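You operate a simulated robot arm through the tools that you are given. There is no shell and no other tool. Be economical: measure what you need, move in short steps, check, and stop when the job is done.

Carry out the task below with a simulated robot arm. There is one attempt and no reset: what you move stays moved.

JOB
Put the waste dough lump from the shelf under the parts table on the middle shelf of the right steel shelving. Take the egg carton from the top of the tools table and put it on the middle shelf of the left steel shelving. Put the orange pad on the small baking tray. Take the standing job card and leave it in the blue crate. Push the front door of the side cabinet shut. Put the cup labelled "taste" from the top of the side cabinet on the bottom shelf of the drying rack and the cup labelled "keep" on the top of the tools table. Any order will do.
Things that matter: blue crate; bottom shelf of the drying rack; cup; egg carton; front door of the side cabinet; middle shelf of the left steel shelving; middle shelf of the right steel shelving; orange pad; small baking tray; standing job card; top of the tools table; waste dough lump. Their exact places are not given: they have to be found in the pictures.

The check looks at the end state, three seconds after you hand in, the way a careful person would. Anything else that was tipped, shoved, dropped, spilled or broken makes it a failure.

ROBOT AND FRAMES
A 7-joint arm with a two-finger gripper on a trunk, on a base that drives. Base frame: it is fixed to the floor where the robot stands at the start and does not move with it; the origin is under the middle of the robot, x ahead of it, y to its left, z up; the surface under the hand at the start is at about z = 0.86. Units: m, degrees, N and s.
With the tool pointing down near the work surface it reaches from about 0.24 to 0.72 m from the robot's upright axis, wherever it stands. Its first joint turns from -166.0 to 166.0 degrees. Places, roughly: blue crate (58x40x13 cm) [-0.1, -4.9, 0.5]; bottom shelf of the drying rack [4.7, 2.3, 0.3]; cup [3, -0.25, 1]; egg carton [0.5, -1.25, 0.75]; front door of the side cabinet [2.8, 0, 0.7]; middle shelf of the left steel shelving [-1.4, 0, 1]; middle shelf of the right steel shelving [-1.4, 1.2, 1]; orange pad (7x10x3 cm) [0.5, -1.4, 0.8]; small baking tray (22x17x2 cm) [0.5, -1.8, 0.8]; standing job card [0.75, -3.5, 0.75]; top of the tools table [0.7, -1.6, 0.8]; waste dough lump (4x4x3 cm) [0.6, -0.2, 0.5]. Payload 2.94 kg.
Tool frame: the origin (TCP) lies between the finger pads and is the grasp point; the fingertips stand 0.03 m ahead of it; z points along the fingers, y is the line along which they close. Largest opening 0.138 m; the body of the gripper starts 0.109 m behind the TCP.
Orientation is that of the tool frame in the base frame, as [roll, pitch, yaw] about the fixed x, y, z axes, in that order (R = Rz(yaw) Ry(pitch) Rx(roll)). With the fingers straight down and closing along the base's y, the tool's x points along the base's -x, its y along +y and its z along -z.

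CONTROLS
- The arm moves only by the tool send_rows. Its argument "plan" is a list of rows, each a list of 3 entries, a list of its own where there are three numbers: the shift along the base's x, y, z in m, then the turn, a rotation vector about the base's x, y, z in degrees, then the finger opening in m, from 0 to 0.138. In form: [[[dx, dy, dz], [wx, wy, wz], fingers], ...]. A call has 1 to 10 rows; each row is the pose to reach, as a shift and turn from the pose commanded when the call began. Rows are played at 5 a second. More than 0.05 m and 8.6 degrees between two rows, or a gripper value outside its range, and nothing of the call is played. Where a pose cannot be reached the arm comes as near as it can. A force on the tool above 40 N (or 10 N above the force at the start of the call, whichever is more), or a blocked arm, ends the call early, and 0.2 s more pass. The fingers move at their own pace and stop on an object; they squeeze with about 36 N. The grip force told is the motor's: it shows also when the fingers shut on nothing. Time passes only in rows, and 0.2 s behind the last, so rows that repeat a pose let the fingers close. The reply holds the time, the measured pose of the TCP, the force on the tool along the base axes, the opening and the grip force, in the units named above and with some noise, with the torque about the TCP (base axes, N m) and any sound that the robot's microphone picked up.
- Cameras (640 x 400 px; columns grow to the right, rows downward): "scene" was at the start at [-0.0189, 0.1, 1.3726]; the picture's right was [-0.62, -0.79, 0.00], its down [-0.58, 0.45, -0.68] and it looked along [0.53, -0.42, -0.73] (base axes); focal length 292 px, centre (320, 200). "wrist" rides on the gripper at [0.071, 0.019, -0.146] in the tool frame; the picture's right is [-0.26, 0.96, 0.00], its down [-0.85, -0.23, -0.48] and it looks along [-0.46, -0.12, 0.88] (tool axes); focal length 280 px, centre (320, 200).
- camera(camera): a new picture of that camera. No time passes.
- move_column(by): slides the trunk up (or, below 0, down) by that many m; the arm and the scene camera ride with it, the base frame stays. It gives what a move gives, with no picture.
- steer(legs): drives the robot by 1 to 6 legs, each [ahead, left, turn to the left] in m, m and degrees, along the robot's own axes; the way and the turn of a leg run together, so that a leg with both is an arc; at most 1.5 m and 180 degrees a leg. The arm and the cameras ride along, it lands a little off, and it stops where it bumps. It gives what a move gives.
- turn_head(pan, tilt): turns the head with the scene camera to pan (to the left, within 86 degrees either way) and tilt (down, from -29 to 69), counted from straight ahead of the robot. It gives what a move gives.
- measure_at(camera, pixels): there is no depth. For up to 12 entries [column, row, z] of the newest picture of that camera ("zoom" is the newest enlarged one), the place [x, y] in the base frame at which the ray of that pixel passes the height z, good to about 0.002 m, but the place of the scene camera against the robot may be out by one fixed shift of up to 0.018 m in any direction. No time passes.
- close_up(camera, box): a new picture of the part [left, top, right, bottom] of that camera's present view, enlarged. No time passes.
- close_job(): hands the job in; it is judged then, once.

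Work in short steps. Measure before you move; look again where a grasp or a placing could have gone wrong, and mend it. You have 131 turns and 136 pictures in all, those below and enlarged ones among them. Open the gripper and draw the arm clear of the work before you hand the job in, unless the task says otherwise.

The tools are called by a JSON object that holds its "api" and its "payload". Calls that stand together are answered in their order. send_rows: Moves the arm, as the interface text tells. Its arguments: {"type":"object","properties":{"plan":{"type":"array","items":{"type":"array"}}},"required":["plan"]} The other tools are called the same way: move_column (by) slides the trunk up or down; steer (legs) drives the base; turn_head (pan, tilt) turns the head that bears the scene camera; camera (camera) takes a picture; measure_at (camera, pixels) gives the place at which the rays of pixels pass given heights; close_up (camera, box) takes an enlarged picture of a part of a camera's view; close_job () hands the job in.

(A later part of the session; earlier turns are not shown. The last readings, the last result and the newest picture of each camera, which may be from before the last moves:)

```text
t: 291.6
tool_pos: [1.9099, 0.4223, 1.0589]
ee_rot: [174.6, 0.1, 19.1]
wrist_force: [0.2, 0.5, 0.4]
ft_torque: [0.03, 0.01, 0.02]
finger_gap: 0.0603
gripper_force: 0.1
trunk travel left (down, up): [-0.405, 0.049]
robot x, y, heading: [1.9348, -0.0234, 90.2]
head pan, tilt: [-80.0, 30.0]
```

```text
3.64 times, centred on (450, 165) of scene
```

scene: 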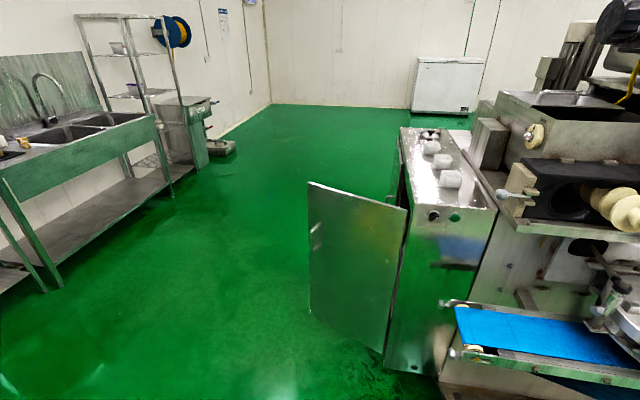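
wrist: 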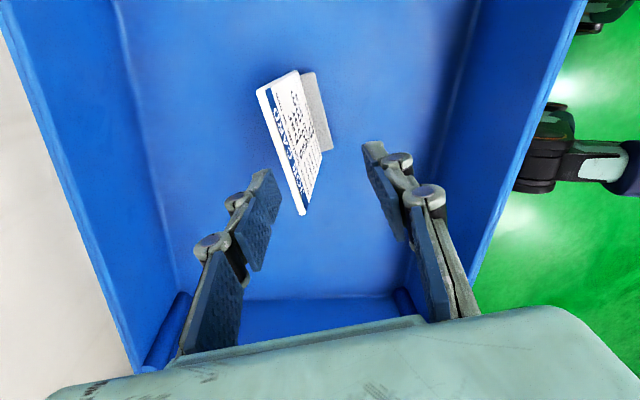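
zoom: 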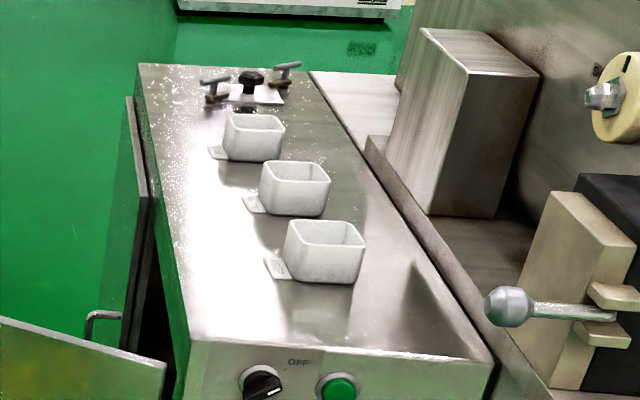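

Triangulating both views, the cabinet top is at z≈1.04, hinge ≈(2.81,-0.20), door free edge ≈(2.91,0.16). I turn the tool back to its start orientation, closed, and drive round to the +y side.

{"api": "send_rows", "payload": {"plan": [[[0, 0, 0], [5, 1.7, 0], 0.0], [[0, 0, 0], [5, 1.7, 0], 0.0]]}}

{"api": "send_rows", "payload": {"plan": [[[0, 0, 0], [0, 0, -8.5], 0.0], [[0, 0, 0], [0, 0, -17], 0.0], [[0, 0, 0], [0, 0, -25.5], 0.0], [[0, 0, 0], [0, 0, -34], 0.0], [[0, 0, 0], [0, 0, -42.5], 0.0], [[0, 0, 0], [0, 0, -51], 0.0], [[0, 0, 0], [0, 0, -59.5], 0.0], [[0, 0, 0], [0, 0, -68], 0.0], [[0, 0, 0], [0, 0, -76.5], 0.0], [[0, 0, 0], [0, 0, -85], 0.0]]}}

{"api": "send_rows", "payload": {"plan": [[[0, 0, 0], [0, 0, -8], 0.0], [[0, 0, 0], [0, 0, -16], 0.0], [[0, 0, 0], [0, 0, -24], 0.0]]}}

{"api": "steer", "payload": {"legs": [[1.0, 0, 0], [0, 0, -90], [0, 0, -90], [0, 1.05, 0]]}}

{"api": "turn_head", "payload": {"pan": 10, "tilt": 35}}

{"api": "camera", "payload": {"camera": "scene"}}

```text
t: 292.2
tool_pos: [1.9108, 0.4235, 1.0574]
ee_rot: [-179.9, -0.1, 19.1]
wrist_force: [-0.4, 0.1, -0.1]
ft_torque: [0.04, -0.02, 0.01]
finger_gap: 0.0
gripper_force: 21.5
trunk travel left (down, up): [-0.405, 0.049]
robot x, y, heading: [1.9328, -0.0229, 90.2]
head pan, tilt: [-80.0, 30.0]
```

```text
t: 294.4
tool_pos: [1.909, 0.4239, 1.0578]
ee_rot: [180.0, 0.1, -66.0]
wrist_force: [0.4, -0.8, 0.1]
ft_torque: [0.04, -0.04, 0.01]
finger_gap: 0.0002
gripper_force: 28.5
trunk travel left (down, up): [-0.405, 0.049]
robot x, y, heading: [1.9346, -0.0221, 90.0]
head pan, tilt: [-80.0, 30.0]
```

```text
t: 295.2
tool_pos: [1.9094, 0.4224, 1.0566]
ee_rot: [-179.9, 0.0, -90.0]
wrist_force: [1.2, 0.4, 0.5]
ft_torque: [0.01, 0.02, 0.01]
finger_gap: 0.0
gripper_force: 28.0
trunk travel left (down, up): [-0.405, 0.049]
robot x, y, heading: [1.9332, -0.0241, 90.2]
head pan, tilt: [-80.0, 30.0]
```

```text
t: 317.1
tool_pos: [3.0222, 0.5699, 1.0583]
ee_rot: [-180.0, -0.1, 92.0]
wrist_force: [0.2, 0.4, -0.3]
ft_torque: [-0.03, 0.02, -0.02]
finger_gap: 0.0
gripper_force: 28.7
trunk travel left (down, up): [-0.405, 0.049]
robot x, y, heading: [2.984, 1.015, -88.1]
head pan, tilt: [-80.0, 30.0]
```

```text
t: 318.8
tool_pos: [3.0217, 0.5693, 1.0564]
ee_rot: [180.0, 0.1, 92.0]
wrist_force: [-0.2, -0.1, 0.7]
ft_torque: [0.02, 0.0, -0.02]
finger_gap: 0.0
gripper_force: 28.8
trunk travel left (down, up): [-0.405, 0.049]
robot x, y, heading: [2.9824, 1.0185, -87.8]
head pan, tilt: [10.0, 35.0]
```

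```text
48 pictures are left
```

scene: 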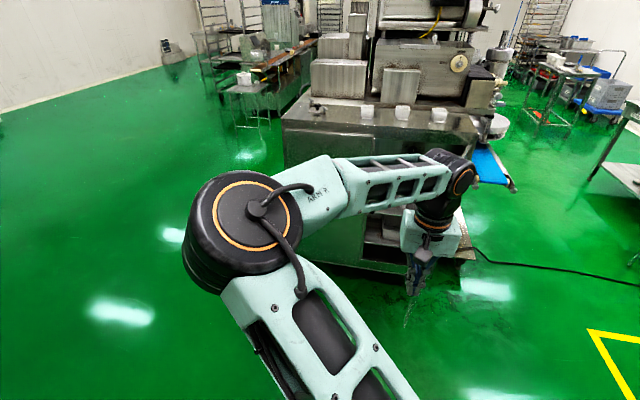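

The arm hides the door; the wrist camera now looks toward the cabinet.

{"api": "camera", "payload": {"camera": "wrist"}}

{"api": "close_up", "payload": {"camera": "scene", "box": [270, 80, 510, 300]}}

```text
47 pictures are left
```

wrist: 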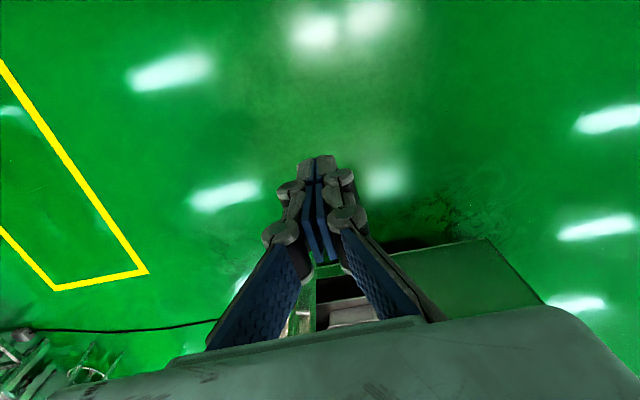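

```text
1.82 times, centred on (390, 190) of scene
```

zoom: 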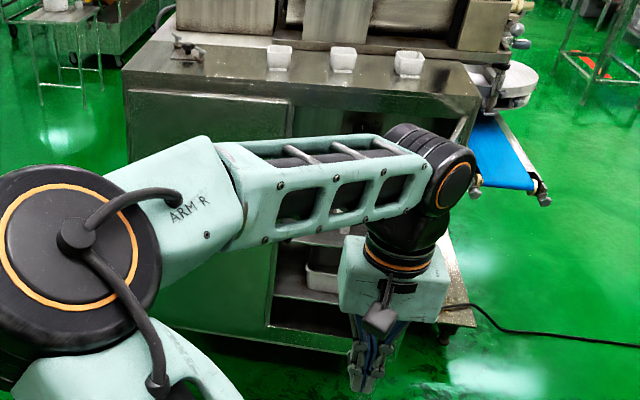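

The open compartment is at the right half. I swing the closed hand to the door's outer (-x) side, lower it to z≈0.92 while still clear, and look.

{"api": "send_rows", "payload": {"plan": [[[-0.04, 0, -0.02], [0, 0, 0], 0.0], [[-0.08, 0, -0.04], [0, 0, 0], 0.0], [[-0.12, 0, -0.06], [0, 0, 0], 0.0], [[-0.16, 0, -0.08], [0, 0, 0], 0.0], [[-0.2, 0, -0.1], [0, 0, 0], 0.0], [[-0.24, 0, -0.12], [0, 0, 0], 0.0], [[-0.28, 0, -0.137], [0, 0, 0], 0.0], [[-0.32, 0, -0.137], [0, 0, 0], 0.0], [[-0.34, 0, -0.137], [0, 0, 0], 0.0]]}}

{"api": "camera", "payload": {"camera": "scene"}}

```text
t: 320.8
tool_pos: [2.6822, 0.5703, 0.9201]
ee_rot: [-180.0, 0.0, 92.0]
wrist_force: [0.0, 0.3, -0.1]
ft_torque: [0.0, -0.03, 0.0]
finger_gap: 0.0
gripper_force: 28.2
trunk travel left (down, up): [-0.405, 0.049]
robot x, y, heading: [2.9802, 1.0144, -87.8]
head pan, tilt: [10.0, 35.0]
```

```text
45 pictures are left
```

scene: 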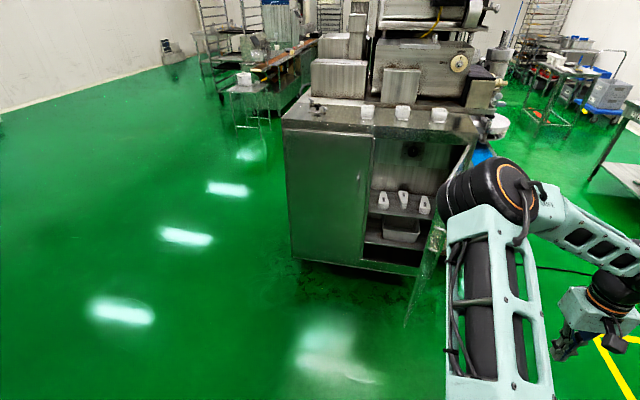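

Now I see the opening and the door edge-on at (430,230). I measure hinge and free edge.

{"api": "measure_at", "payload": {"camera": "scene", "pixels": [[478, 128, 1.04], [283, 118, 1.04], [372, 128, 1.04], [407, 325, 0.2], [407, 325, 0.25], [416, 270, 0.2], [365, 262, 0.2], [367, 117, 1.04], [402, 117, 1.04], [438, 119, 1.04]]}}

{"api": "close_up", "payload": {"camera": "scene", "box": [340, 90, 500, 340]}}

```text
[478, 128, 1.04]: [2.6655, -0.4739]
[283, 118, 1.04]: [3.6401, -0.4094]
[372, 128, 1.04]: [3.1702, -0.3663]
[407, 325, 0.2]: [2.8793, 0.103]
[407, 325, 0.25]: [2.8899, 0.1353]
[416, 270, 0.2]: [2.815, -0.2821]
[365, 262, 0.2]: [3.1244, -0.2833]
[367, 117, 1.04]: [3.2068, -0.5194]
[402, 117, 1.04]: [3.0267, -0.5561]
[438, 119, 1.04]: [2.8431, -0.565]
```

```text
1.60 times, centred on (420, 215) of scene
```

zoom: 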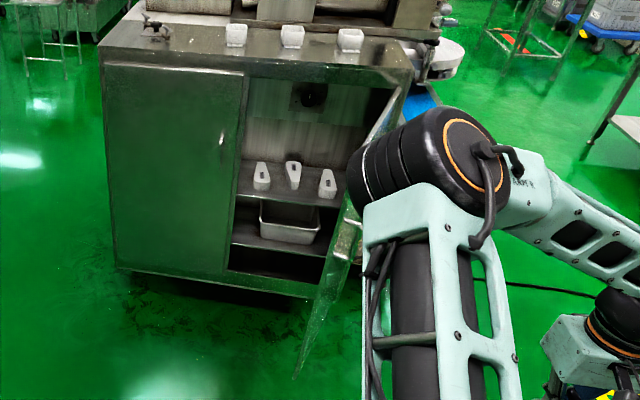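

Hinge ≈(2.81,-0.28), free edge ≈(2.88,0.11). I drive 0.40 m ahead so the hand comes beside the door's outer face.

{"api": "steer", "payload": {"legs": [[0.4, 0, 0]]}}

{"api": "camera", "payload": {"camera": "scene"}}

```text
t: 323.3
tool_pos: [2.6964, 0.1703, 0.9212]
ee_rot: [-180.0, 0.1, 91.8]
wrist_force: [-1.0, -0.3, -0.3]
ft_torque: [0.01, -0.02, 0.05]
finger_gap: 0.0
gripper_force: 27.8
trunk travel left (down, up): [-0.405, 0.049]
robot x, y, heading: [2.997, 0.6113, -88.0]
head pan, tilt: [10.0, 35.0]
```

```text
43 pictures are left
```

scene: 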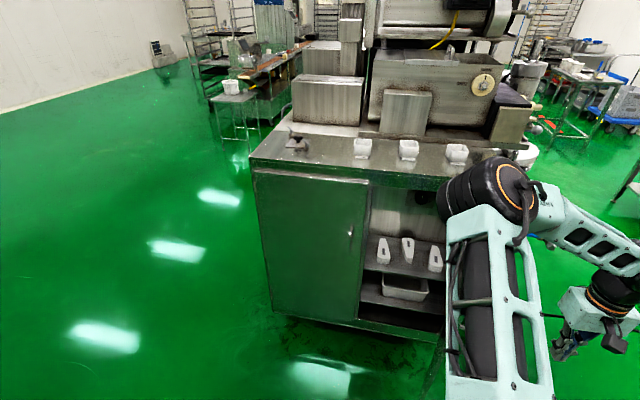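

I slide the hand to y≈0.05, then push the door in +x along its arc.

{"api": "send_rows", "payload": {"plan": [[[0, -0.04, 0], [0, 0, 0], 0.0], [[0, -0.08, 0], [0, 0, 0], 0.0], [[0.02, -0.12, 0], [0, 0, 0], 0.0], [[0.06, -0.12, 0], [0, 0, 0], 0.0], [[0.1, -0.12, 0], [0, 0, 0], 0.0], [[0.13, -0.12, 0], [0, 0, 0], 0.0], [[0.17, -0.13, 0], [0, 0, 0], 0.0], [[0.21, -0.14, 0], [0, 0, 0], 0.0], [[0.25, -0.15, 0], [0, 0, 0], 0.0], [[0.29, -0.165, 0], [0, 0, 0], 0.0]]}}

{"api": "camera", "payload": {"camera": "scene"}}

{"api": "camera", "payload": {"camera": "wrist"}}

```text
t: 325.5
tool_pos: [2.9875, 0.0061, 0.9194]
ee_rot: [-180.0, 0.1, 91.8]
wrist_force: [0.5, -0.2, -0.1]
ft_torque: [0.02, -0.01, 0.04]
finger_gap: 0.0
gripper_force: 28.0
trunk travel left (down, up): [-0.405, 0.049]
robot x, y, heading: [2.9976, 0.6125, -88.1]
head pan, tilt: [10.0, 35.0]
```

```text
42 pictures are left
```

scene: 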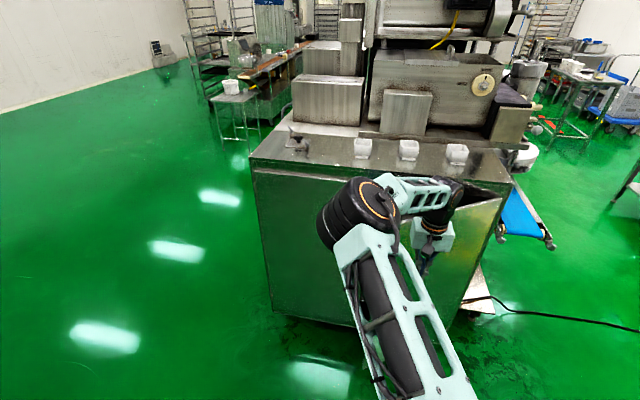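

```text
41 pictures are left
```

wrist: 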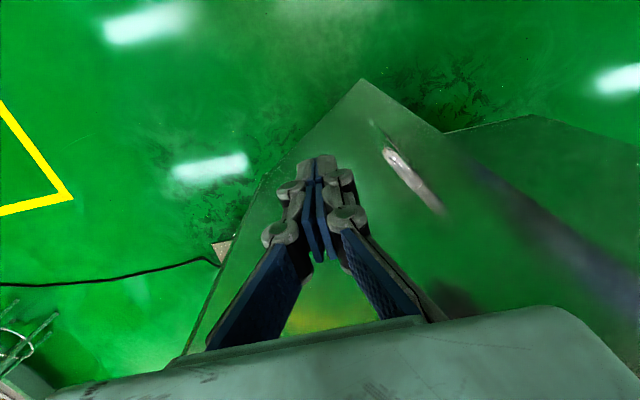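

The door swings shut (about 35° left). I push on by driving 0.1 m ahead while the hand presses, then sweep outward.

{"api": "send_rows", "payload": {"plan": [[[0.04, -0.015, 0], [0, 0, 0], 0.0], [[0.08, -0.035, 0], [0, 0, 0], 0.0], [[0.11, -0.06, 0], [0, 0, 0], 0.0]]}}

{"api": "steer", "payload": {"legs": [[0.1, 0, 0]]}}

{"api": "camera", "payload": {"camera": "wrist"}}

```text
t: 326.3
tool_pos: [3.0958, -0.0519, 0.9202]
ee_rot: [-180.0, 0.0, 91.8]
wrist_force: [0.5, 0.1, 0.1]
ft_torque: [0.05, -0.02, 0.0]
finger_gap: 0.0
gripper_force: 28.2
trunk travel left (down, up): [-0.405, 0.049]
robot x, y, heading: [2.9989, 0.6158, -88.0]
head pan, tilt: [10.0, 35.0]
```

```text
t: 327.4
tool_pos: [3.0989, -0.153, 0.9186]
ee_rot: [179.8, 0.0, 91.9]
wrist_force: [1.0, -0.4, -0.5]
ft_torque: [0.0, -0.01, 0.03]
finger_gap: 0.0
gripper_force: 28.2
trunk travel left (down, up): [-0.405, 0.049]
robot x, y, heading: [3.0021, 0.5164, -87.9]
head pan, tilt: [10.0, 35.0]
```

```text
40 pictures are left
```

wrist: 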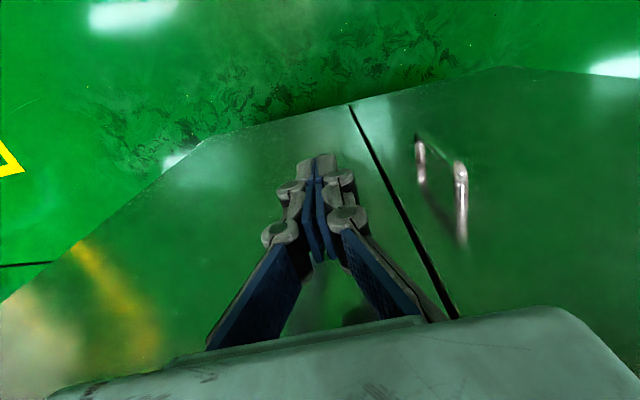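

Nearly closed: the seam runs at (395,200). I press on in -y until I feel resistance.

{"api": "send_rows", "payload": {"plan": [[[0.02, -0.02, 0], [0, 0, 0], 0.0], [[0.02, -0.04, 0], [0, 0, 0], 0.0], [[0.02, -0.06, 0], [0, 0, 0], 0.0], [[0.02, -0.08, 0], [0, 0, 0], 0.0]]}}

{"api": "camera", "payload": {"camera": "wrist"}}

```text
t: 328.0
tool_pos: [3.1207, -0.1725, 0.9194]
ee_rot: [180.0, -0.7, 91.8]
wrist_force: [-1.1, 6.4, 2.8]
ft_torque: [-1.0, -0.17, -0.15]
finger_gap: 0.0001
gripper_force: 28.6
trunk travel left (down, up): [-0.405, 0.049]
robot x, y, heading: [3.0024, 0.5158, -87.9]
head pan, tilt: [10.0, 35.0]
stopped in row 2: the force on the tool passed its limit at 48 N (the readings are from after the stop); the commanded pose is now the measured one
```

```text
39 pictures are left
```

wrist: 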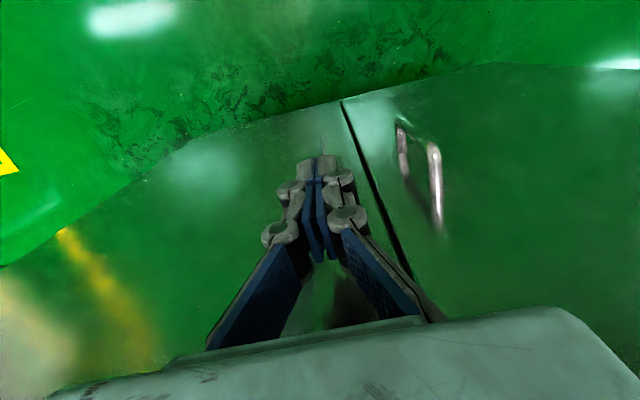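

Resistance seems to come from higher up on the gripper (torque), maybe at the cabinet's top edge. I back off, raise, and look at the door.

{"api": "send_rows", "payload": {"plan": [[[0, 0.04, 0], [0, 0, 0], 0.0], [[0, 0.08, 0.03], [0, 0, 0], 0.0], [[-0.04, 0.1, 0.08], [0, 0, 0], 0.0], [[-0.08, 0.1, 0.12], [0, 0, 0], 0.0], [[-0.12, 0.1, 0.15], [0, 0, 0], 0.0], [[-0.16, 0.1, 0.15], [0, 0, 0], 0.0], [[-0.2, 0.1, 0.15], [0, 0, 0], 0.0], [[-0.24, 0.1, 0.15], [0, 0, 0], 0.0], [[-0.28, 0.1, 0.15], [0, 0, 0], 0.0]]}}

{"api": "camera", "payload": {"camera": "scene"}}

{"api": "close_up", "payload": {"camera": "scene", "box": [230, 120, 530, 320]}}

```text
refused: row 3 steps farther than a row can; nothing moved
```

```text
38 pictures are left
```

scene: 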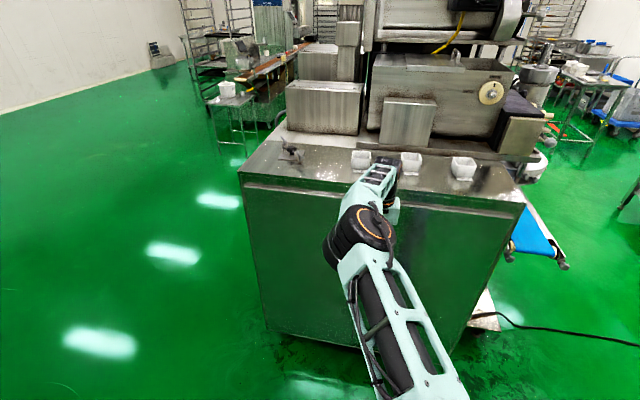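

```text
2.00 times, centred on (380, 220) of scene
```

zoom: 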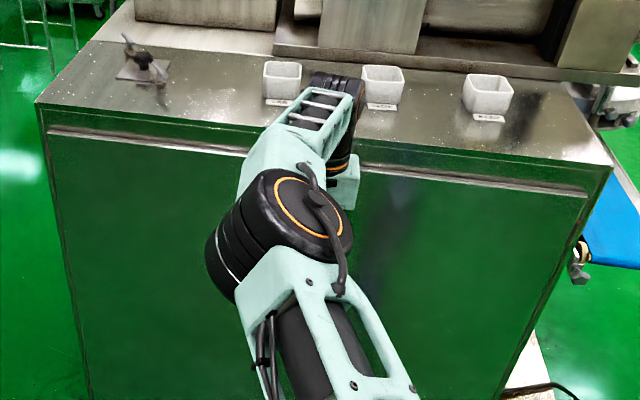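

Door looks flush. I withdraw with smaller steps, hand up and to the left side, and read the cup labels.

{"api": "send_rows", "payload": {"plan": [[[0, 0.04, 0], [0, 0, 0], 0.0], [[0, 0.08, 0.02], [0, 0, 0], 0.0], [[0, 0.1, 0.06], [0, 0, 0], 0.06], [[0, 0.12, 0.1], [0, 0, 0], 0.06], [[0, 0.12, 0.145], [0, 0, 0], 0.06], [[-0.04, 0.12, 0.17], [0, 0, 0], 0.06], [[-0.085, 0.12, 0.18], [0, 0, 0], 0.06], [[-0.13, 0.12, 0.19], [0, 0, 0], 0.06], [[-0.175, 0.12, 0.2], [0, 0, 0], 0.06], [[-0.22, 0.12, 0.2], [0, 0, 0], 0.06]]}}

{"api": "turn_head", "payload": {"pan": 5, "tilt": 40}}

{"api": "camera", "payload": {"camera": "scene"}}

{"api": "close_up", "payload": {"camera": "scene", "box": [300, 80, 500, 205]}}

```text
t: 330.2
tool_pos: [2.8987, -0.0565, 1.1187]
ee_rot: [179.9, -0.7, 92.0]
wrist_force: [-0.8, -0.4, -0.2]
ft_torque: [0.0, -0.04, 0.03]
finger_gap: 0.0601
gripper_force: 0.1
trunk travel left (down, up): [-0.405, 0.049]
robot x, y, heading: [2.9968, 0.5197, -87.8]
head pan, tilt: [10.0, 35.0]
```

```text
t: 330.8
tool_pos: [2.9012, -0.0565, 1.1185]
ee_rot: [179.9, -0.8, 91.9]
wrist_force: [0.2, 0.4, -0.9]
ft_torque: [0.0, 0.0, -0.05]
finger_gap: 0.0602
gripper_force: 0.0
trunk travel left (down, up): [-0.405, 0.049]
robot x, y, heading: [3.0047, 0.5168, -87.9]
head pan, tilt: [5.0, 40.0]
```

```text
36 pictures are left
```

scene: 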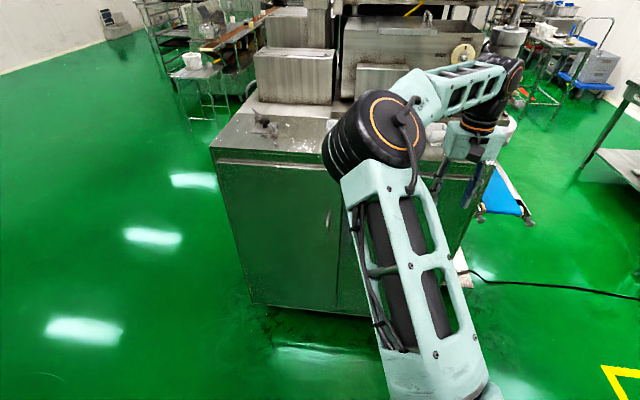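

```text
3.20 times, centred on (400, 142) of scene
```

zoom: 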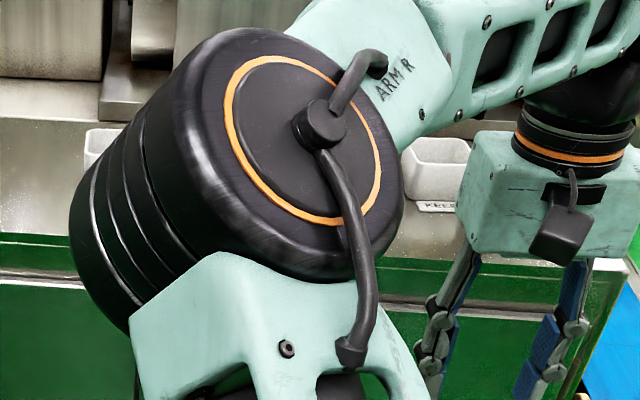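

Door is shut (seam flush at (335,215)). I raise the hand and drive 0.2 m closer to view the cups from the wrist camera.

{"api": "move_column", "payload": {"by": 0.045}}

{"api": "send_rows", "payload": {"plan": [[[0.03, 0, 0.03], [0, 0, 0], 0.1], [[0.06, 0, 0.06], [0, 0, 0], 0.1], [[0.09, 0, 0.07], [0, 0, 0], 0.1]]}}

{"api": "steer", "payload": {"legs": [[0.2, 0, 0]]}}

{"api": "camera", "payload": {"camera": "wrist"}}

```text
t: 331.7
tool_pos: [2.9013, -0.057, 1.1642]
ee_rot: [179.9, -0.8, 92.0]
wrist_force: [0.2, -0.8, 0.2]
ft_torque: [0.0, 0.03, -0.01]
finger_gap: 0.0601
gripper_force: 0.0
trunk travel left (down, up): [-0.45, 0.004]
robot x, y, heading: [3.001, 0.5163, -87.9]
head pan, tilt: [5.0, 40.0]
```

```text
t: 332.5
tool_pos: [2.9908, -0.0565, 1.2334]
ee_rot: [-179.9, -0.7, 91.9]
wrist_force: [0.0, -0.4, -0.4]
ft_torque: [-0.01, -0.02, -0.02]
finger_gap: 0.1003
gripper_force: 0.0
trunk travel left (down, up): [-0.45, 0.004]
robot x, y, heading: [3.0011, 0.5155, -88.0]
head pan, tilt: [5.0, 40.0]
```

```text
t: 334.1
tool_pos: [2.9974, -0.2493, 1.2331]
ee_rot: [179.9, -0.8, 91.8]
wrist_force: [-0.1, 0.1, -0.6]
ft_torque: [0.02, -0.01, 0.0]
finger_gap: 0.0999
gripper_force: 0.0
trunk travel left (down, up): [-0.45, 0.004]
robot x, y, heading: [3.0082, 0.3234, -88.2]
head pan, tilt: [5.0, 40.0]
```

```text
34 pictures are left
```

wrist: 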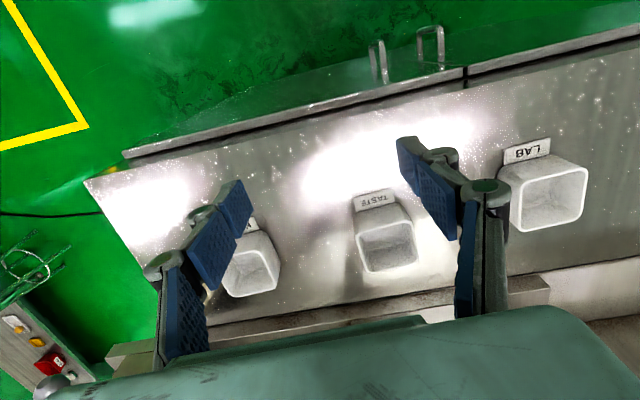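

The middle cup at (385,240) is TASTE; the left one at (250,262) is KEEP (read earlier), the right is LAB. I measure with z candidates for top and rim.

{"api": "measure_at", "payload": {"camera": "wrist", "pixels": [[356, 232, 1.08], [412, 220, 1.08], [418, 262, 1.08], [367, 274, 1.08], [376, 207, 1.03], [125, 155, 1.03], [465, 72, 1.03], [85, 182, 1.03], [222, 265, 1.08], [268, 235, 1.08], [280, 285, 1.08], [232, 297, 1.08]]}}

{"api": "close_up", "payload": {"camera": "wrist", "box": [190, 170, 450, 310]}}

```text
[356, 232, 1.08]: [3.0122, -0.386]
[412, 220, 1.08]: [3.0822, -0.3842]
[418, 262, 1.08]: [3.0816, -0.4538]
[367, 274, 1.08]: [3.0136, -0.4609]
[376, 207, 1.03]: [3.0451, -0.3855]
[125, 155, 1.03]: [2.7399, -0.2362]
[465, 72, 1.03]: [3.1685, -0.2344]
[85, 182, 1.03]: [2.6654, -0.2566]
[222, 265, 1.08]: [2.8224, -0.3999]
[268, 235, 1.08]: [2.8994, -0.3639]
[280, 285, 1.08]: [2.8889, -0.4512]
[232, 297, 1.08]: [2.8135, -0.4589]
```

```text
2.46 times, centred on (320, 240) of wrist
```

zoom: 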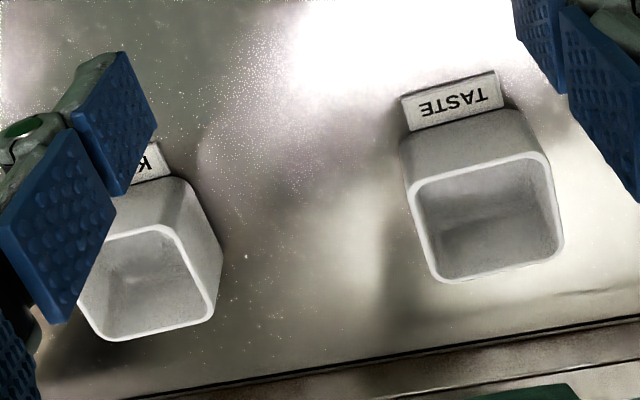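

Both cups are upright, about 7 cm square. I drive 8 cm closer and bring the open hand above TASTE at (3.047,-0.42), a bit lower, to triangulate heights.

{"api": "steer", "payload": {"legs": [[0.09, 0, 0]]}}

{"api": "send_rows", "payload": {"plan": [[[0.02, -0.03, 0], [0, 0, 0], 0.11], [[0.04, -0.06, -0.015], [0, 0, 0], 0.11], [[0.045, -0.075, -0.04], [0, 0, 0], 0.11]]}}

{"api": "camera", "payload": {"camera": "wrist"}}

```text
t: 335.2
tool_pos: [3.0012, -0.3394, 1.2318]
ee_rot: [179.9, -0.8, 92.1]
wrist_force: [0.4, -1.0, 0.2]
ft_torque: [0.05, -0.02, -0.03]
finger_gap: 0.1001
gripper_force: 0.1
trunk travel left (down, up): [-0.45, 0.004]
robot x, y, heading: [3.0112, 0.2351, -88.1]
head pan, tilt: [5.0, 40.0]
```

```text
t: 336.0
tool_pos: [3.0463, -0.4154, 1.1922]
ee_rot: [179.9, -0.7, 92.0]
wrist_force: [0.2, -0.7, -0.8]
ft_torque: [-0.03, -0.02, -0.04]
finger_gap: 0.1096
gripper_force: 0.0
trunk travel left (down, up): [-0.45, 0.004]
robot x, y, heading: [3.0118, 0.2358, -87.9]
head pan, tilt: [5.0, 40.0]
```

```text
32 pictures are left
```

wrist: 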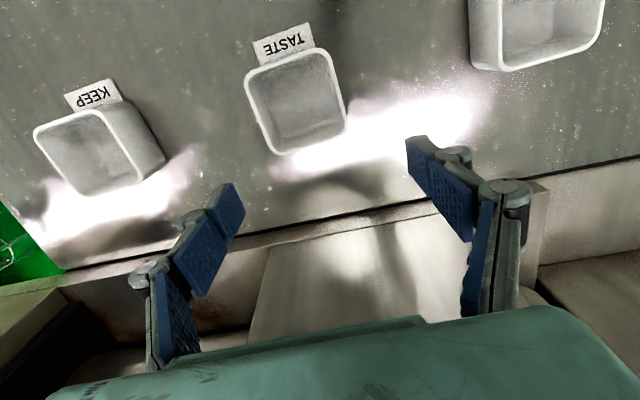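

KEEP and TASTE are confirmed. I measure TASTE's rim at several heights.

{"api": "measure_at", "payload": {"camera": "wrist", "pixels": [[244, 78, 1.08], [326, 50, 1.08], [347, 128, 1.08], [278, 155, 1.08], [244, 78, 1.05], [326, 50, 1.05], [347, 128, 1.05], [278, 155, 1.05], [285, 48, 1.0], [285, 48, 1.03]]}}

```text
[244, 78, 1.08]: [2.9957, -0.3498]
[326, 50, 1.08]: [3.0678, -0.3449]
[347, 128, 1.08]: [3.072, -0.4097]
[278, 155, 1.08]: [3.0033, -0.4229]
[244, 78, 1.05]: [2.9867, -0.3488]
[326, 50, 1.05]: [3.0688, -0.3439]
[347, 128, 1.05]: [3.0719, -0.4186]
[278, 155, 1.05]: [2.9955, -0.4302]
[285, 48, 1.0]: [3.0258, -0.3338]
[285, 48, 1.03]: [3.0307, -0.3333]
```

Comparing the two heights, the rim is at z≈1.138 and cup centre (3.042,-0.374), so the cabinet top is ≈1.08. I align and descend to TCP z 1.119, then close.

{"api": "send_rows", "payload": {"plan": [[[-0.002, 0.02, 0], [0, 0, 0], 0.1], [[-0.004, 0.041, 0], [0, 0, 2], 0.1], [[-0.004, 0.041, -0.03], [0, 0, 2], 0.1], [[-0.004, 0.041, -0.055], [0, 0, 2], 0.1], [[-0.004, 0.041, -0.073], [0, 0, 2], 0.1]]}}

{"api": "camera", "payload": {"camera": "wrist"}}

```text
t: 337.2
tool_pos: [3.0429, -0.3743, 1.1231]
ee_rot: [-180.0, -0.2, 94.0]
wrist_force: [0.2, -2.2, 11.0]
ft_torque: [-0.18, -0.01, -0.17]
finger_gap: 0.1006
gripper_force: 0.5
trunk travel left (down, up): [-0.45, 0.004]
robot x, y, heading: [3.0113, 0.232, -87.8]
head pan, tilt: [5.0, 40.0]
```

```text
31 pictures are left
```

wrist: 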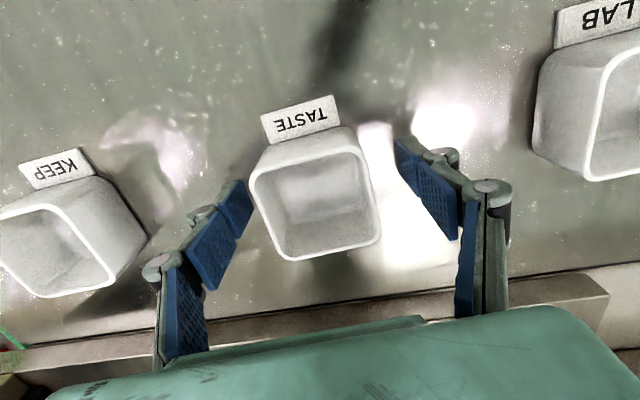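

Fingertips just touch the top (11 N). I raise 4 mm, close, and lift slightly.

{"api": "send_rows", "payload": {"plan": [[[0, 0.002, 0.007], [0, 0, 0], 0.1], [[0, 0.002, 0.007], [0, 0, 0], 0.06], [[0, 0.002, 0.007], [0, 0, 0], 0.04], [[0, 0.002, 0.007], [0, 0, 0], 0.04], [[0, 0.002, 0.04], [0, 0, 0], 0.04], [[0, 0.002, 0.08], [0, 0, 0], 0.04], [[0, 0.002, 0.12], [0, 0, 0], 0.04]]}}

{"api": "camera", "payload": {"camera": "wrist"}}

```text
t: 338.8
tool_pos: [3.0426, -0.3684, 1.2387]
ee_rot: [179.9, -0.7, 94.0]
wrist_force: [-0.2, 0.4, -0.3]
ft_torque: [0.01, 0.0, -0.02]
finger_gap: 0.0588
gripper_force: 35.9
trunk travel left (down, up): [-0.45, 0.004]
robot x, y, heading: [3.0108, 0.2322, -87.8]
head pan, tilt: [5.0, 40.0]
```

```text
30 pictures are left
```

wrist: 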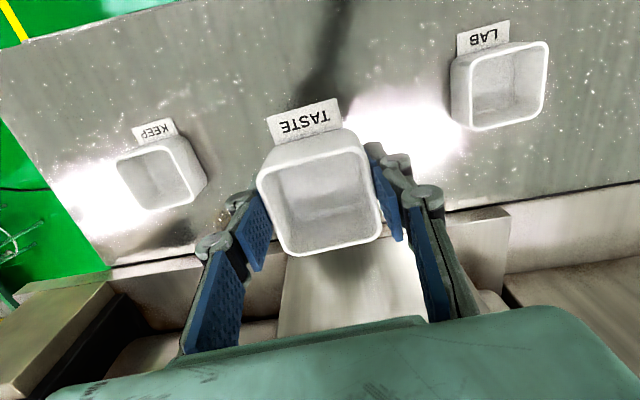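

TASTE is held upright. I back away, drive to x≈4.45 and face the drying rack (+y).

{"api": "steer", "payload": {"legs": [[-0.75, 0, 0], [0, 0, 90], [1.4, 0, 0], [0, 0, 88]]}}

{"api": "turn_head", "payload": {"pan": 5, "tilt": 35}}

{"api": "camera", "payload": {"camera": "scene"}}

```text
t: 356.9
tool_pos: [4.3884, 1.6373, 1.2372]
ee_rot: [179.8, -0.7, -88.4]
wrist_force: [0.6, -0.4, 0.2]
ft_torque: [-0.01, -0.01, -0.02]
finger_gap: 0.0586
gripper_force: 36.1
trunk travel left (down, up): [-0.45, 0.004]
robot x, y, heading: [4.3978, 1.0367, 89.9]
head pan, tilt: [5.0, 40.0]
```

```text
t: 357.6
tool_pos: [4.3899, 1.6368, 1.237]
ee_rot: [179.9, -0.7, -88.4]
wrist_force: [0.8, -0.3, 0.3]
ft_torque: [0.0, -0.03, 0.01]
finger_gap: 0.0587
gripper_force: 36.0
trunk travel left (down, up): [-0.45, 0.004]
robot x, y, heading: [4.395, 1.0371, 89.6]
head pan, tilt: [5.0, 35.0]
```

```text
29 pictures are left
```

scene: 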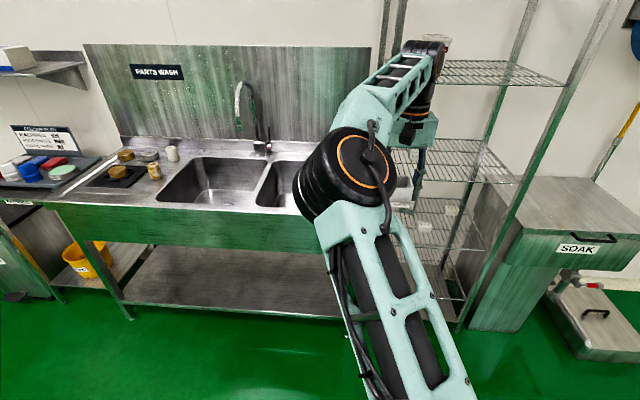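

The rack stands right of the sink with wire shelves at rows ≈70,155,220,285. I enlarge and measure its front post foot.

{"api": "close_up", "payload": {"camera": "scene", "box": [370, 40, 590, 340]}}

{"api": "measure_at", "payload": {"camera": "scene", "pixels": [[457, 332, 0.0], [463, 300, 0.3], [463, 300, 0.25], [487, 252, 0.6], [517, 182, 0.9], [517, 182, 1.0], [566, 88, 1.3], [130, 318, 0.0], [470, 328, 0.0]]}}

```text
1.33 times, centred on (480, 190) of scene
```

zoom: 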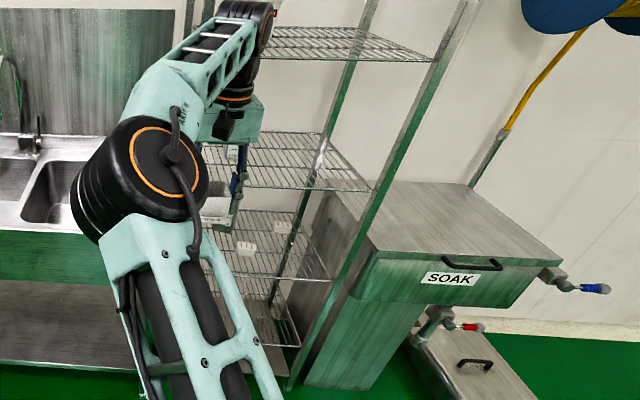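

```text
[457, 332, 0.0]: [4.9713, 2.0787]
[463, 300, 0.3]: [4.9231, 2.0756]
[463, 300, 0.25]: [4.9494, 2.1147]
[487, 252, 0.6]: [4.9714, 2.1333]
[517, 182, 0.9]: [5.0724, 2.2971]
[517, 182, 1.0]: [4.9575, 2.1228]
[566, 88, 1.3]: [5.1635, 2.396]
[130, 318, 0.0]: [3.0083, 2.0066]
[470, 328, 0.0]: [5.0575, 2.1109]
```

Shelf gaps are only ≈0.34 m, so the cup must be regripped with a 45° pitched hand. The flat SOAK lid beside the rack is a good spot for that; I drive right to face it and look.

{"api": "measure_at", "payload": {"camera": "scene", "pixels": [[521, 231, 0.6], [521, 231, 0.7], [521, 231, 0.8], [540, 180, 0.7], [630, 210, 0.7], [580, 360, 0.0]]}}

{"api": "steer", "payload": {"legs": [[0, -0.75, 0], [0.25, 0, 0]]}}

{"api": "turn_head", "payload": {"pan": 20, "tilt": 45}}

{"api": "camera", "payload": {"camera": "scene"}}

{"api": "camera", "payload": {"camera": "wrist"}}

```text
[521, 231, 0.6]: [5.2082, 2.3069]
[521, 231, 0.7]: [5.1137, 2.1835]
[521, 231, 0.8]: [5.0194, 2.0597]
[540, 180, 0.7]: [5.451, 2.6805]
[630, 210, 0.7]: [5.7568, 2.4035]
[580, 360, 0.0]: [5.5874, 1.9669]
```

```text
t: 366.1
tool_pos: [5.1451, 1.883, 1.2368]
ee_rot: [179.8, -0.7, -87.9]
wrist_force: [-0.6, -0.1, -0.6]
ft_torque: [0.0, -0.01, -0.01]
finger_gap: 0.059
gripper_force: 36.3
trunk travel left (down, up): [-0.45, 0.004]
robot x, y, heading: [5.1599, 1.2816, 90.7]
head pan, tilt: [5.0, 35.0]
```

```text
t: 366.9
tool_pos: [5.1462, 1.8828, 1.2383]
ee_rot: [179.9, -0.7, -87.8]
wrist_force: [0.0, -0.5, -0.1]
ft_torque: [0.0, 0.0, 0.0]
finger_gap: 0.0591
gripper_force: 36.0
trunk travel left (down, up): [-0.45, 0.004]
robot x, y, heading: [5.1605, 1.2804, 90.2]
head pan, tilt: [20.0, 45.0]
```

```text
27 pictures are left
```

scene: 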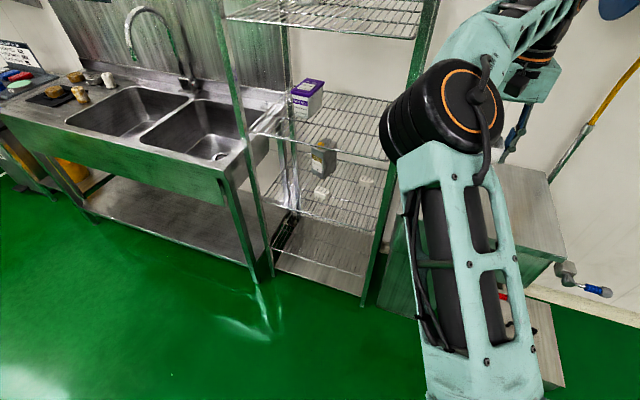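

```text
26 pictures are left
```

wrist: 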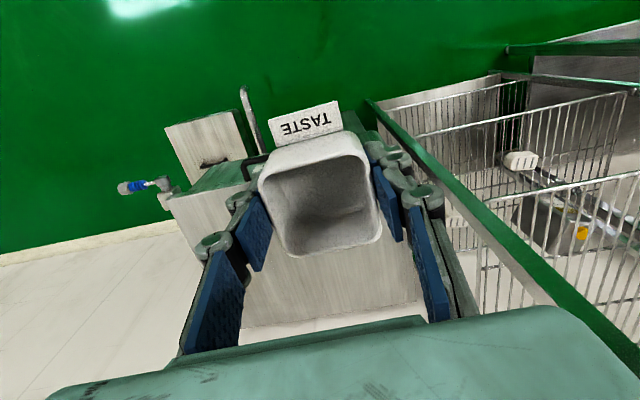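

The rack's bottom shelf is at (305,255) in the scene view; the SOAK lid is below the cup in the wrist view. I measure both.

{"api": "measure_at", "payload": {"camera": "wrist", "pixels": [[170, 197, 0.8], [240, 325, 0.8], [420, 300, 0.8], [255, 160, 0.8]]}}

{"api": "measure_at", "payload": {"camera": "scene", "pixels": [[275, 278, 0.0], [365, 305, 0.0], [278, 262, 0.15], [360, 293, 0.15], [278, 262, 0.3], [360, 293, 0.3], [565, 260, 0.8], [275, 205, 0.5], [365, 235, 0.5], [278, 262, 0.22]]}}

{"api": "close_up", "payload": {"camera": "scene", "box": [230, 80, 430, 320]}}

```text
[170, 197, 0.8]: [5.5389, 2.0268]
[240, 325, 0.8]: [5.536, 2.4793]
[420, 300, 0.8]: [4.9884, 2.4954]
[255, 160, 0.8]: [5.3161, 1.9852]
```

```text
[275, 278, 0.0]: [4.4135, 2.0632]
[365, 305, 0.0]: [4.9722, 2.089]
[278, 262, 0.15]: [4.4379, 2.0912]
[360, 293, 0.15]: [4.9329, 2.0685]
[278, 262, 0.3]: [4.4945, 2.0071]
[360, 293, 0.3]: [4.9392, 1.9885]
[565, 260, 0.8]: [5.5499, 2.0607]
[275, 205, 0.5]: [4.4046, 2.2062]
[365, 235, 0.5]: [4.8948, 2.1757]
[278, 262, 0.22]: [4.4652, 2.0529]
```

```text
1.67 times, centred on (330, 200) of scene
```

zoom: 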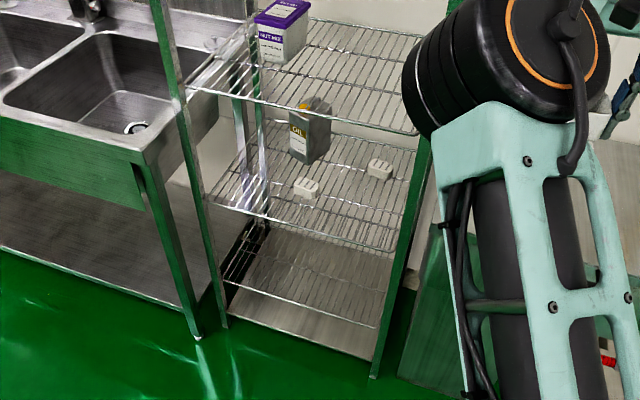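

Lid: x 5.0–5.54, y 2.04–2.49, z≈0.80. I drive 0.28 ahead, lower the trunk 0.25 and put the cup down there gently.

{"api": "steer", "payload": {"legs": [[0.28, 0, 0]]}}

{"api": "move_column", "payload": {"by": -0.25}}

{"api": "send_rows", "payload": {"plan": [[[0.02, 0.02, -0.04], [0, 0, 0], 0.04], [[0.04, 0.03, -0.08], [0, 0, 0], 0.04], [[0.05, 0.03, -0.11], [0, 0, 0], 0.04], [[0.05, 0.03, -0.13], [0, 0, 0], 0.04], [[0.05, 0.03, -0.141], [0, 0, 0], 0.04], [[0.05, 0.03, -0.147], [0, 0, 0], 0.04]]}}

{"api": "camera", "payload": {"camera": "wrist"}}

```text
t: 368.8
tool_pos: [5.1423, 2.1646, 1.2387]
ee_rot: [179.9, -0.7, -87.7]
wrist_force: [-0.8, 0.3, -0.7]
ft_torque: [-0.02, -0.01, 0.0]
finger_gap: 0.059
gripper_force: 36.2
trunk travel left (down, up): [-0.45, 0.004]
robot x, y, heading: [5.1547, 1.5597, 90.8]
head pan, tilt: [20.0, 45.0]
```

```text
t: 371.4
tool_pos: [5.1423, 2.1641, 0.9883]
ee_rot: [179.8, -0.7, -87.6]
wrist_force: [0.8, 0.8, -0.5]
ft_torque: [-0.02, 0.03, 0.02]
finger_gap: 0.0586
gripper_force: 35.7
trunk travel left (down, up): [-0.2, 0.254]
robot x, y, heading: [5.1558, 1.5643, 90.9]
head pan, tilt: [20.0, 45.0]
```

```text
t: 372.6
tool_pos: [5.1913, 2.1947, 0.861]
ee_rot: [180.0, 0.1, -87.6]
wrist_force: [-1.9, -8.6, 19.3]
ft_torque: [-0.55, 0.19, 0.01]
finger_gap: 0.0587
gripper_force: 35.9
trunk travel left (down, up): [-0.2, 0.254]
robot x, y, heading: [5.156, 1.5606, 90.6]
head pan, tilt: [20.0, 45.0]
stopped in row 5: the force on the tool passed its limit at 51 N (the readings are from after the stop); the commanded pose is now the measured one
```

```text
24 pictures are left
```

wrist: 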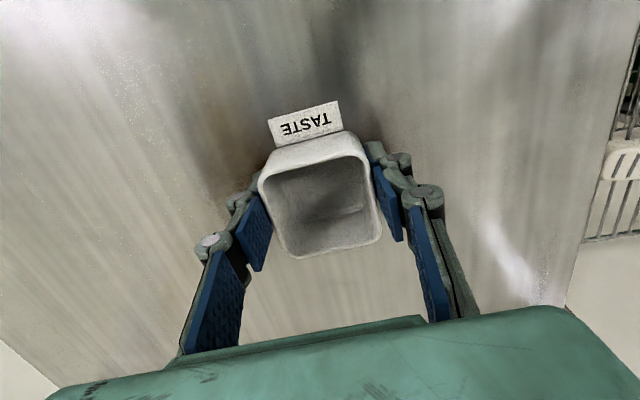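

The cup stands on the lid (z≈0.827). I release, rise, and pitch the hand 45° forward just in front of it.

{"api": "send_rows", "payload": {"plan": [[[0, 0, 0.004], [0, 0, 0], 0.06], [[0, 0, 0.004], [0, 0, 0], 0.08], [[0, 0, 0.004], [0, 0, 0], 0.1], [[0, 0, 0.004], [0, 0, 0], 0.1], [[0, 0, 0.04], [0, 0, 0], 0.1], [[0, 0, 0.08], [0, 0, 0], 0.1], [[0, -0.03, 0.11], [0, 0, 0], 0.1]]}}

{"api": "send_rows", "payload": {"plan": [[[0, -0.03, 0], [8, 0, 0], 0.1], [[0, -0.05, 0], [16, 0, 0], 0.1], [[0, -0.07, 0], [24, 0, 0], 0.1], [[0, -0.08, 0], [32, 0, 0], 0.1], [[0, -0.09, 0], [40, 0, 0], 0.1], [[0, -0.09, 0], [45, 0, 0], 0.1]]}}

{"api": "camera", "payload": {"camera": "wrist"}}

```text
t: 374.2
tool_pos: [5.1925, 2.1643, 0.9659]
ee_rot: [-180.0, -0.1, -87.7]
wrist_force: [0.0, 0.6, -0.6]
ft_torque: [-0.06, 0.01, 0.0]
finger_gap: 0.0999
gripper_force: 0.0
trunk travel left (down, up): [-0.2, 0.254]
robot x, y, heading: [5.158, 1.5641, 90.2]
head pan, tilt: [20.0, 45.0]
```

```text
t: 375.6
tool_pos: [5.1901, 2.0769, 0.9683]
ee_rot: [-177.6, 44.9, -86.7]
wrist_force: [-0.7, 0.0, 0.3]
ft_torque: [-0.01, 0.03, 0.04]
finger_gap: 0.0999
gripper_force: 0.0
trunk travel left (down, up): [-0.2, 0.254]
robot x, y, heading: [5.155, 1.5621, 90.5]
head pan, tilt: [20.0, 45.0]
```

```text
23 pictures are left
```

wrist: 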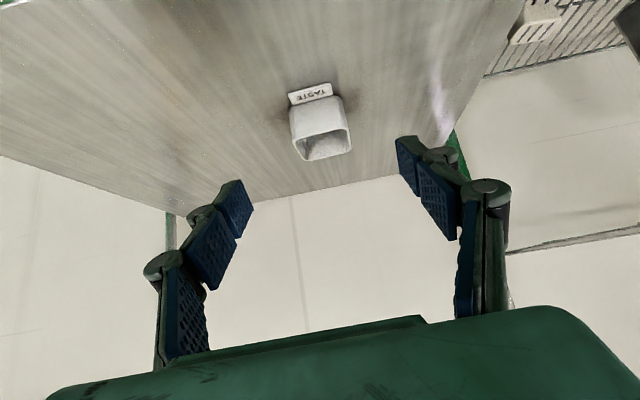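

The cup is straight ahead between the fingers. I advance along the tool axis and close.

{"api": "send_rows", "payload": {"plan": [[[0, 0.035, -0.025], [0, 0, 0], 0.1], [[0.001, 0.065, -0.055], [0, 0, 0], 0.1], [[0.001, 0.095, -0.085], [0, 0, 0], 0.1], [[0.001, 0.118, -0.104], [0, 0, 0], 0.1], [[0.001, 0.118, -0.104], [0, 0, 0], 0.06], [[0.001, 0.118, -0.104], [0, 0, 0], 0.04], [[0.001, 0.118, -0.104], [0, 0, 0], 0.04]]}}

{"api": "camera", "payload": {"camera": "wrist"}}

```text
t: 377.2
tool_pos: [5.1915, 2.1954, 0.8649]
ee_rot: [-177.6, 44.8, -86.7]
wrist_force: [0.2, 1.0, 2.3]
ft_torque: [0.13, 0.08, -0.01]
finger_gap: 0.0591
gripper_force: 36.0
trunk travel left (down, up): [-0.2, 0.254]
robot x, y, heading: [5.158, 1.5639, 90.2]
head pan, tilt: [20.0, 45.0]
```

```text
22 pictures are left
```

wrist: 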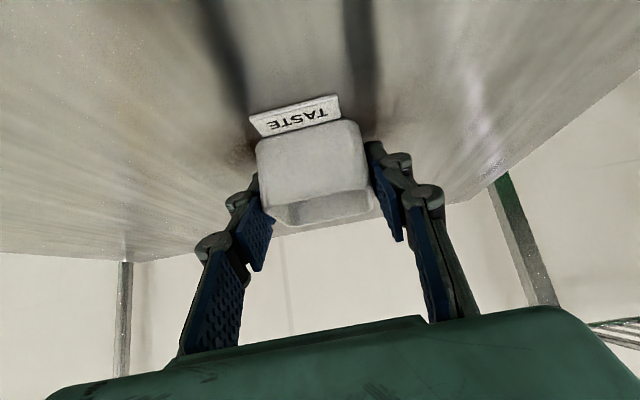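

TASTE regripped at 45°. I lift, back out, shift left in front of the rack, and lower to shelf height.

{"api": "send_rows", "payload": {"plan": [[[0, 0, 0.03], [0, 0, 0], 0.04], [[0, 0, 0.06], [0, 0, 0], 0.04]]}}

{"api": "steer", "payload": {"legs": [[-0.45, 0, 0], [0, 0.49, 0]]}}

{"api": "move_column", "payload": {"by": -0.2}}

{"api": "send_rows", "payload": {"plan": [[[0, 0, -0.04], [0, 0, 0], 0.04], [[0, 0, -0.08], [0, 0, 0], 0.04], [[0, 0, -0.12], [0, 0, 0], 0.04], [[0, 0, -0.16], [0, 0, 0], 0.04], [[0, 0, -0.2], [0, 0, 0], 0.04], [[0, 0, -0.24], [0, 0, 0], 0.04], [[0, 0, -0.28], [0, 0, 0], 0.04], [[0, 0, -0.31], [0, 0, 0], 0.04], [[0, 0, -0.33], [0, 0, 0], 0.04]]}}

{"api": "turn_head", "payload": {"pan": 10, "tilt": 40}}

{"api": "camera", "payload": {"camera": "scene"}}

{"api": "camera", "payload": {"camera": "wrist"}}

```text
t: 377.8
tool_pos: [5.1899, 2.1943, 0.924]
ee_rot: [-177.6, 44.8, -86.6]
wrist_force: [0.5, -0.3, 0.1]
ft_torque: [0.04, 0.01, 0.0]
finger_gap: 0.0591
gripper_force: 35.8
trunk travel left (down, up): [-0.2, 0.254]
robot x, y, heading: [5.1566, 1.5565, 90.4]
head pan, tilt: [20.0, 45.0]
```

```text
t: 385.0
tool_pos: [4.695, 1.7408, 0.9238]
ee_rot: [-177.7, 44.9, -86.3]
wrist_force: [0.8, -0.2, -0.1]
ft_torque: [-0.01, 0.01, -0.01]
finger_gap: 0.0585
gripper_force: 36.5
trunk travel left (down, up): [-0.2, 0.254]
robot x, y, heading: [4.6675, 1.1093, 90.9]
head pan, tilt: [20.0, 45.0]
```

```text
t: 387.1
tool_pos: [4.6936, 1.7404, 0.7238]
ee_rot: [-177.7, 44.9, -86.4]
wrist_force: [-0.5, -0.2, -0.2]
ft_torque: [0.03, 0.03, -0.02]
finger_gap: 0.0591
gripper_force: 35.8
trunk travel left (down, up): [0.0, 0.454]
robot x, y, heading: [4.6654, 1.1066, 90.9]
head pan, tilt: [20.0, 45.0]
```

```text
t: 389.1
tool_pos: [4.6956, 1.7408, 0.3918]
ee_rot: [-177.6, 44.9, -86.3]
wrist_force: [1.1, 0.6, -0.6]
ft_torque: [0.02, 0.01, -0.04]
finger_gap: 0.0587
gripper_force: 35.8
trunk travel left (down, up): [0.0, 0.454]
robot x, y, heading: [4.6655, 1.1038, 91.1]
head pan, tilt: [20.0, 45.0]
```

```text
t: 389.9
tool_pos: [4.695, 1.7409, 0.3931]
ee_rot: [-177.6, 44.9, -86.3]
wrist_force: [-0.7, 0.0, -0.8]
ft_torque: [0.02, 0.01, 0.04]
finger_gap: 0.0587
gripper_force: 35.8
trunk travel left (down, up): [0.0, 0.454]
robot x, y, heading: [4.6632, 1.1042, 91.0]
head pan, tilt: [10.0, 40.0]
```

```text
21 pictures are left
```

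scene: 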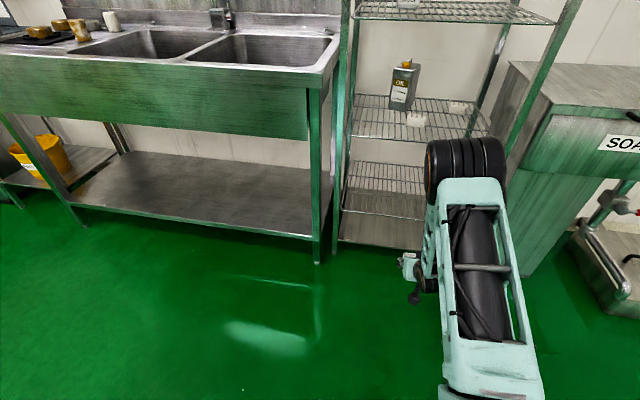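

```text
20 pictures are left
```

wrist: 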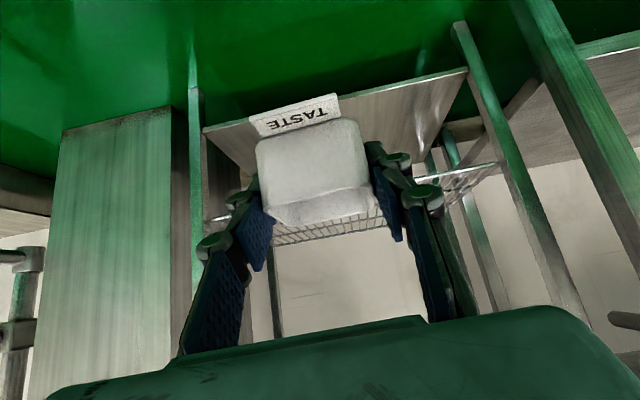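

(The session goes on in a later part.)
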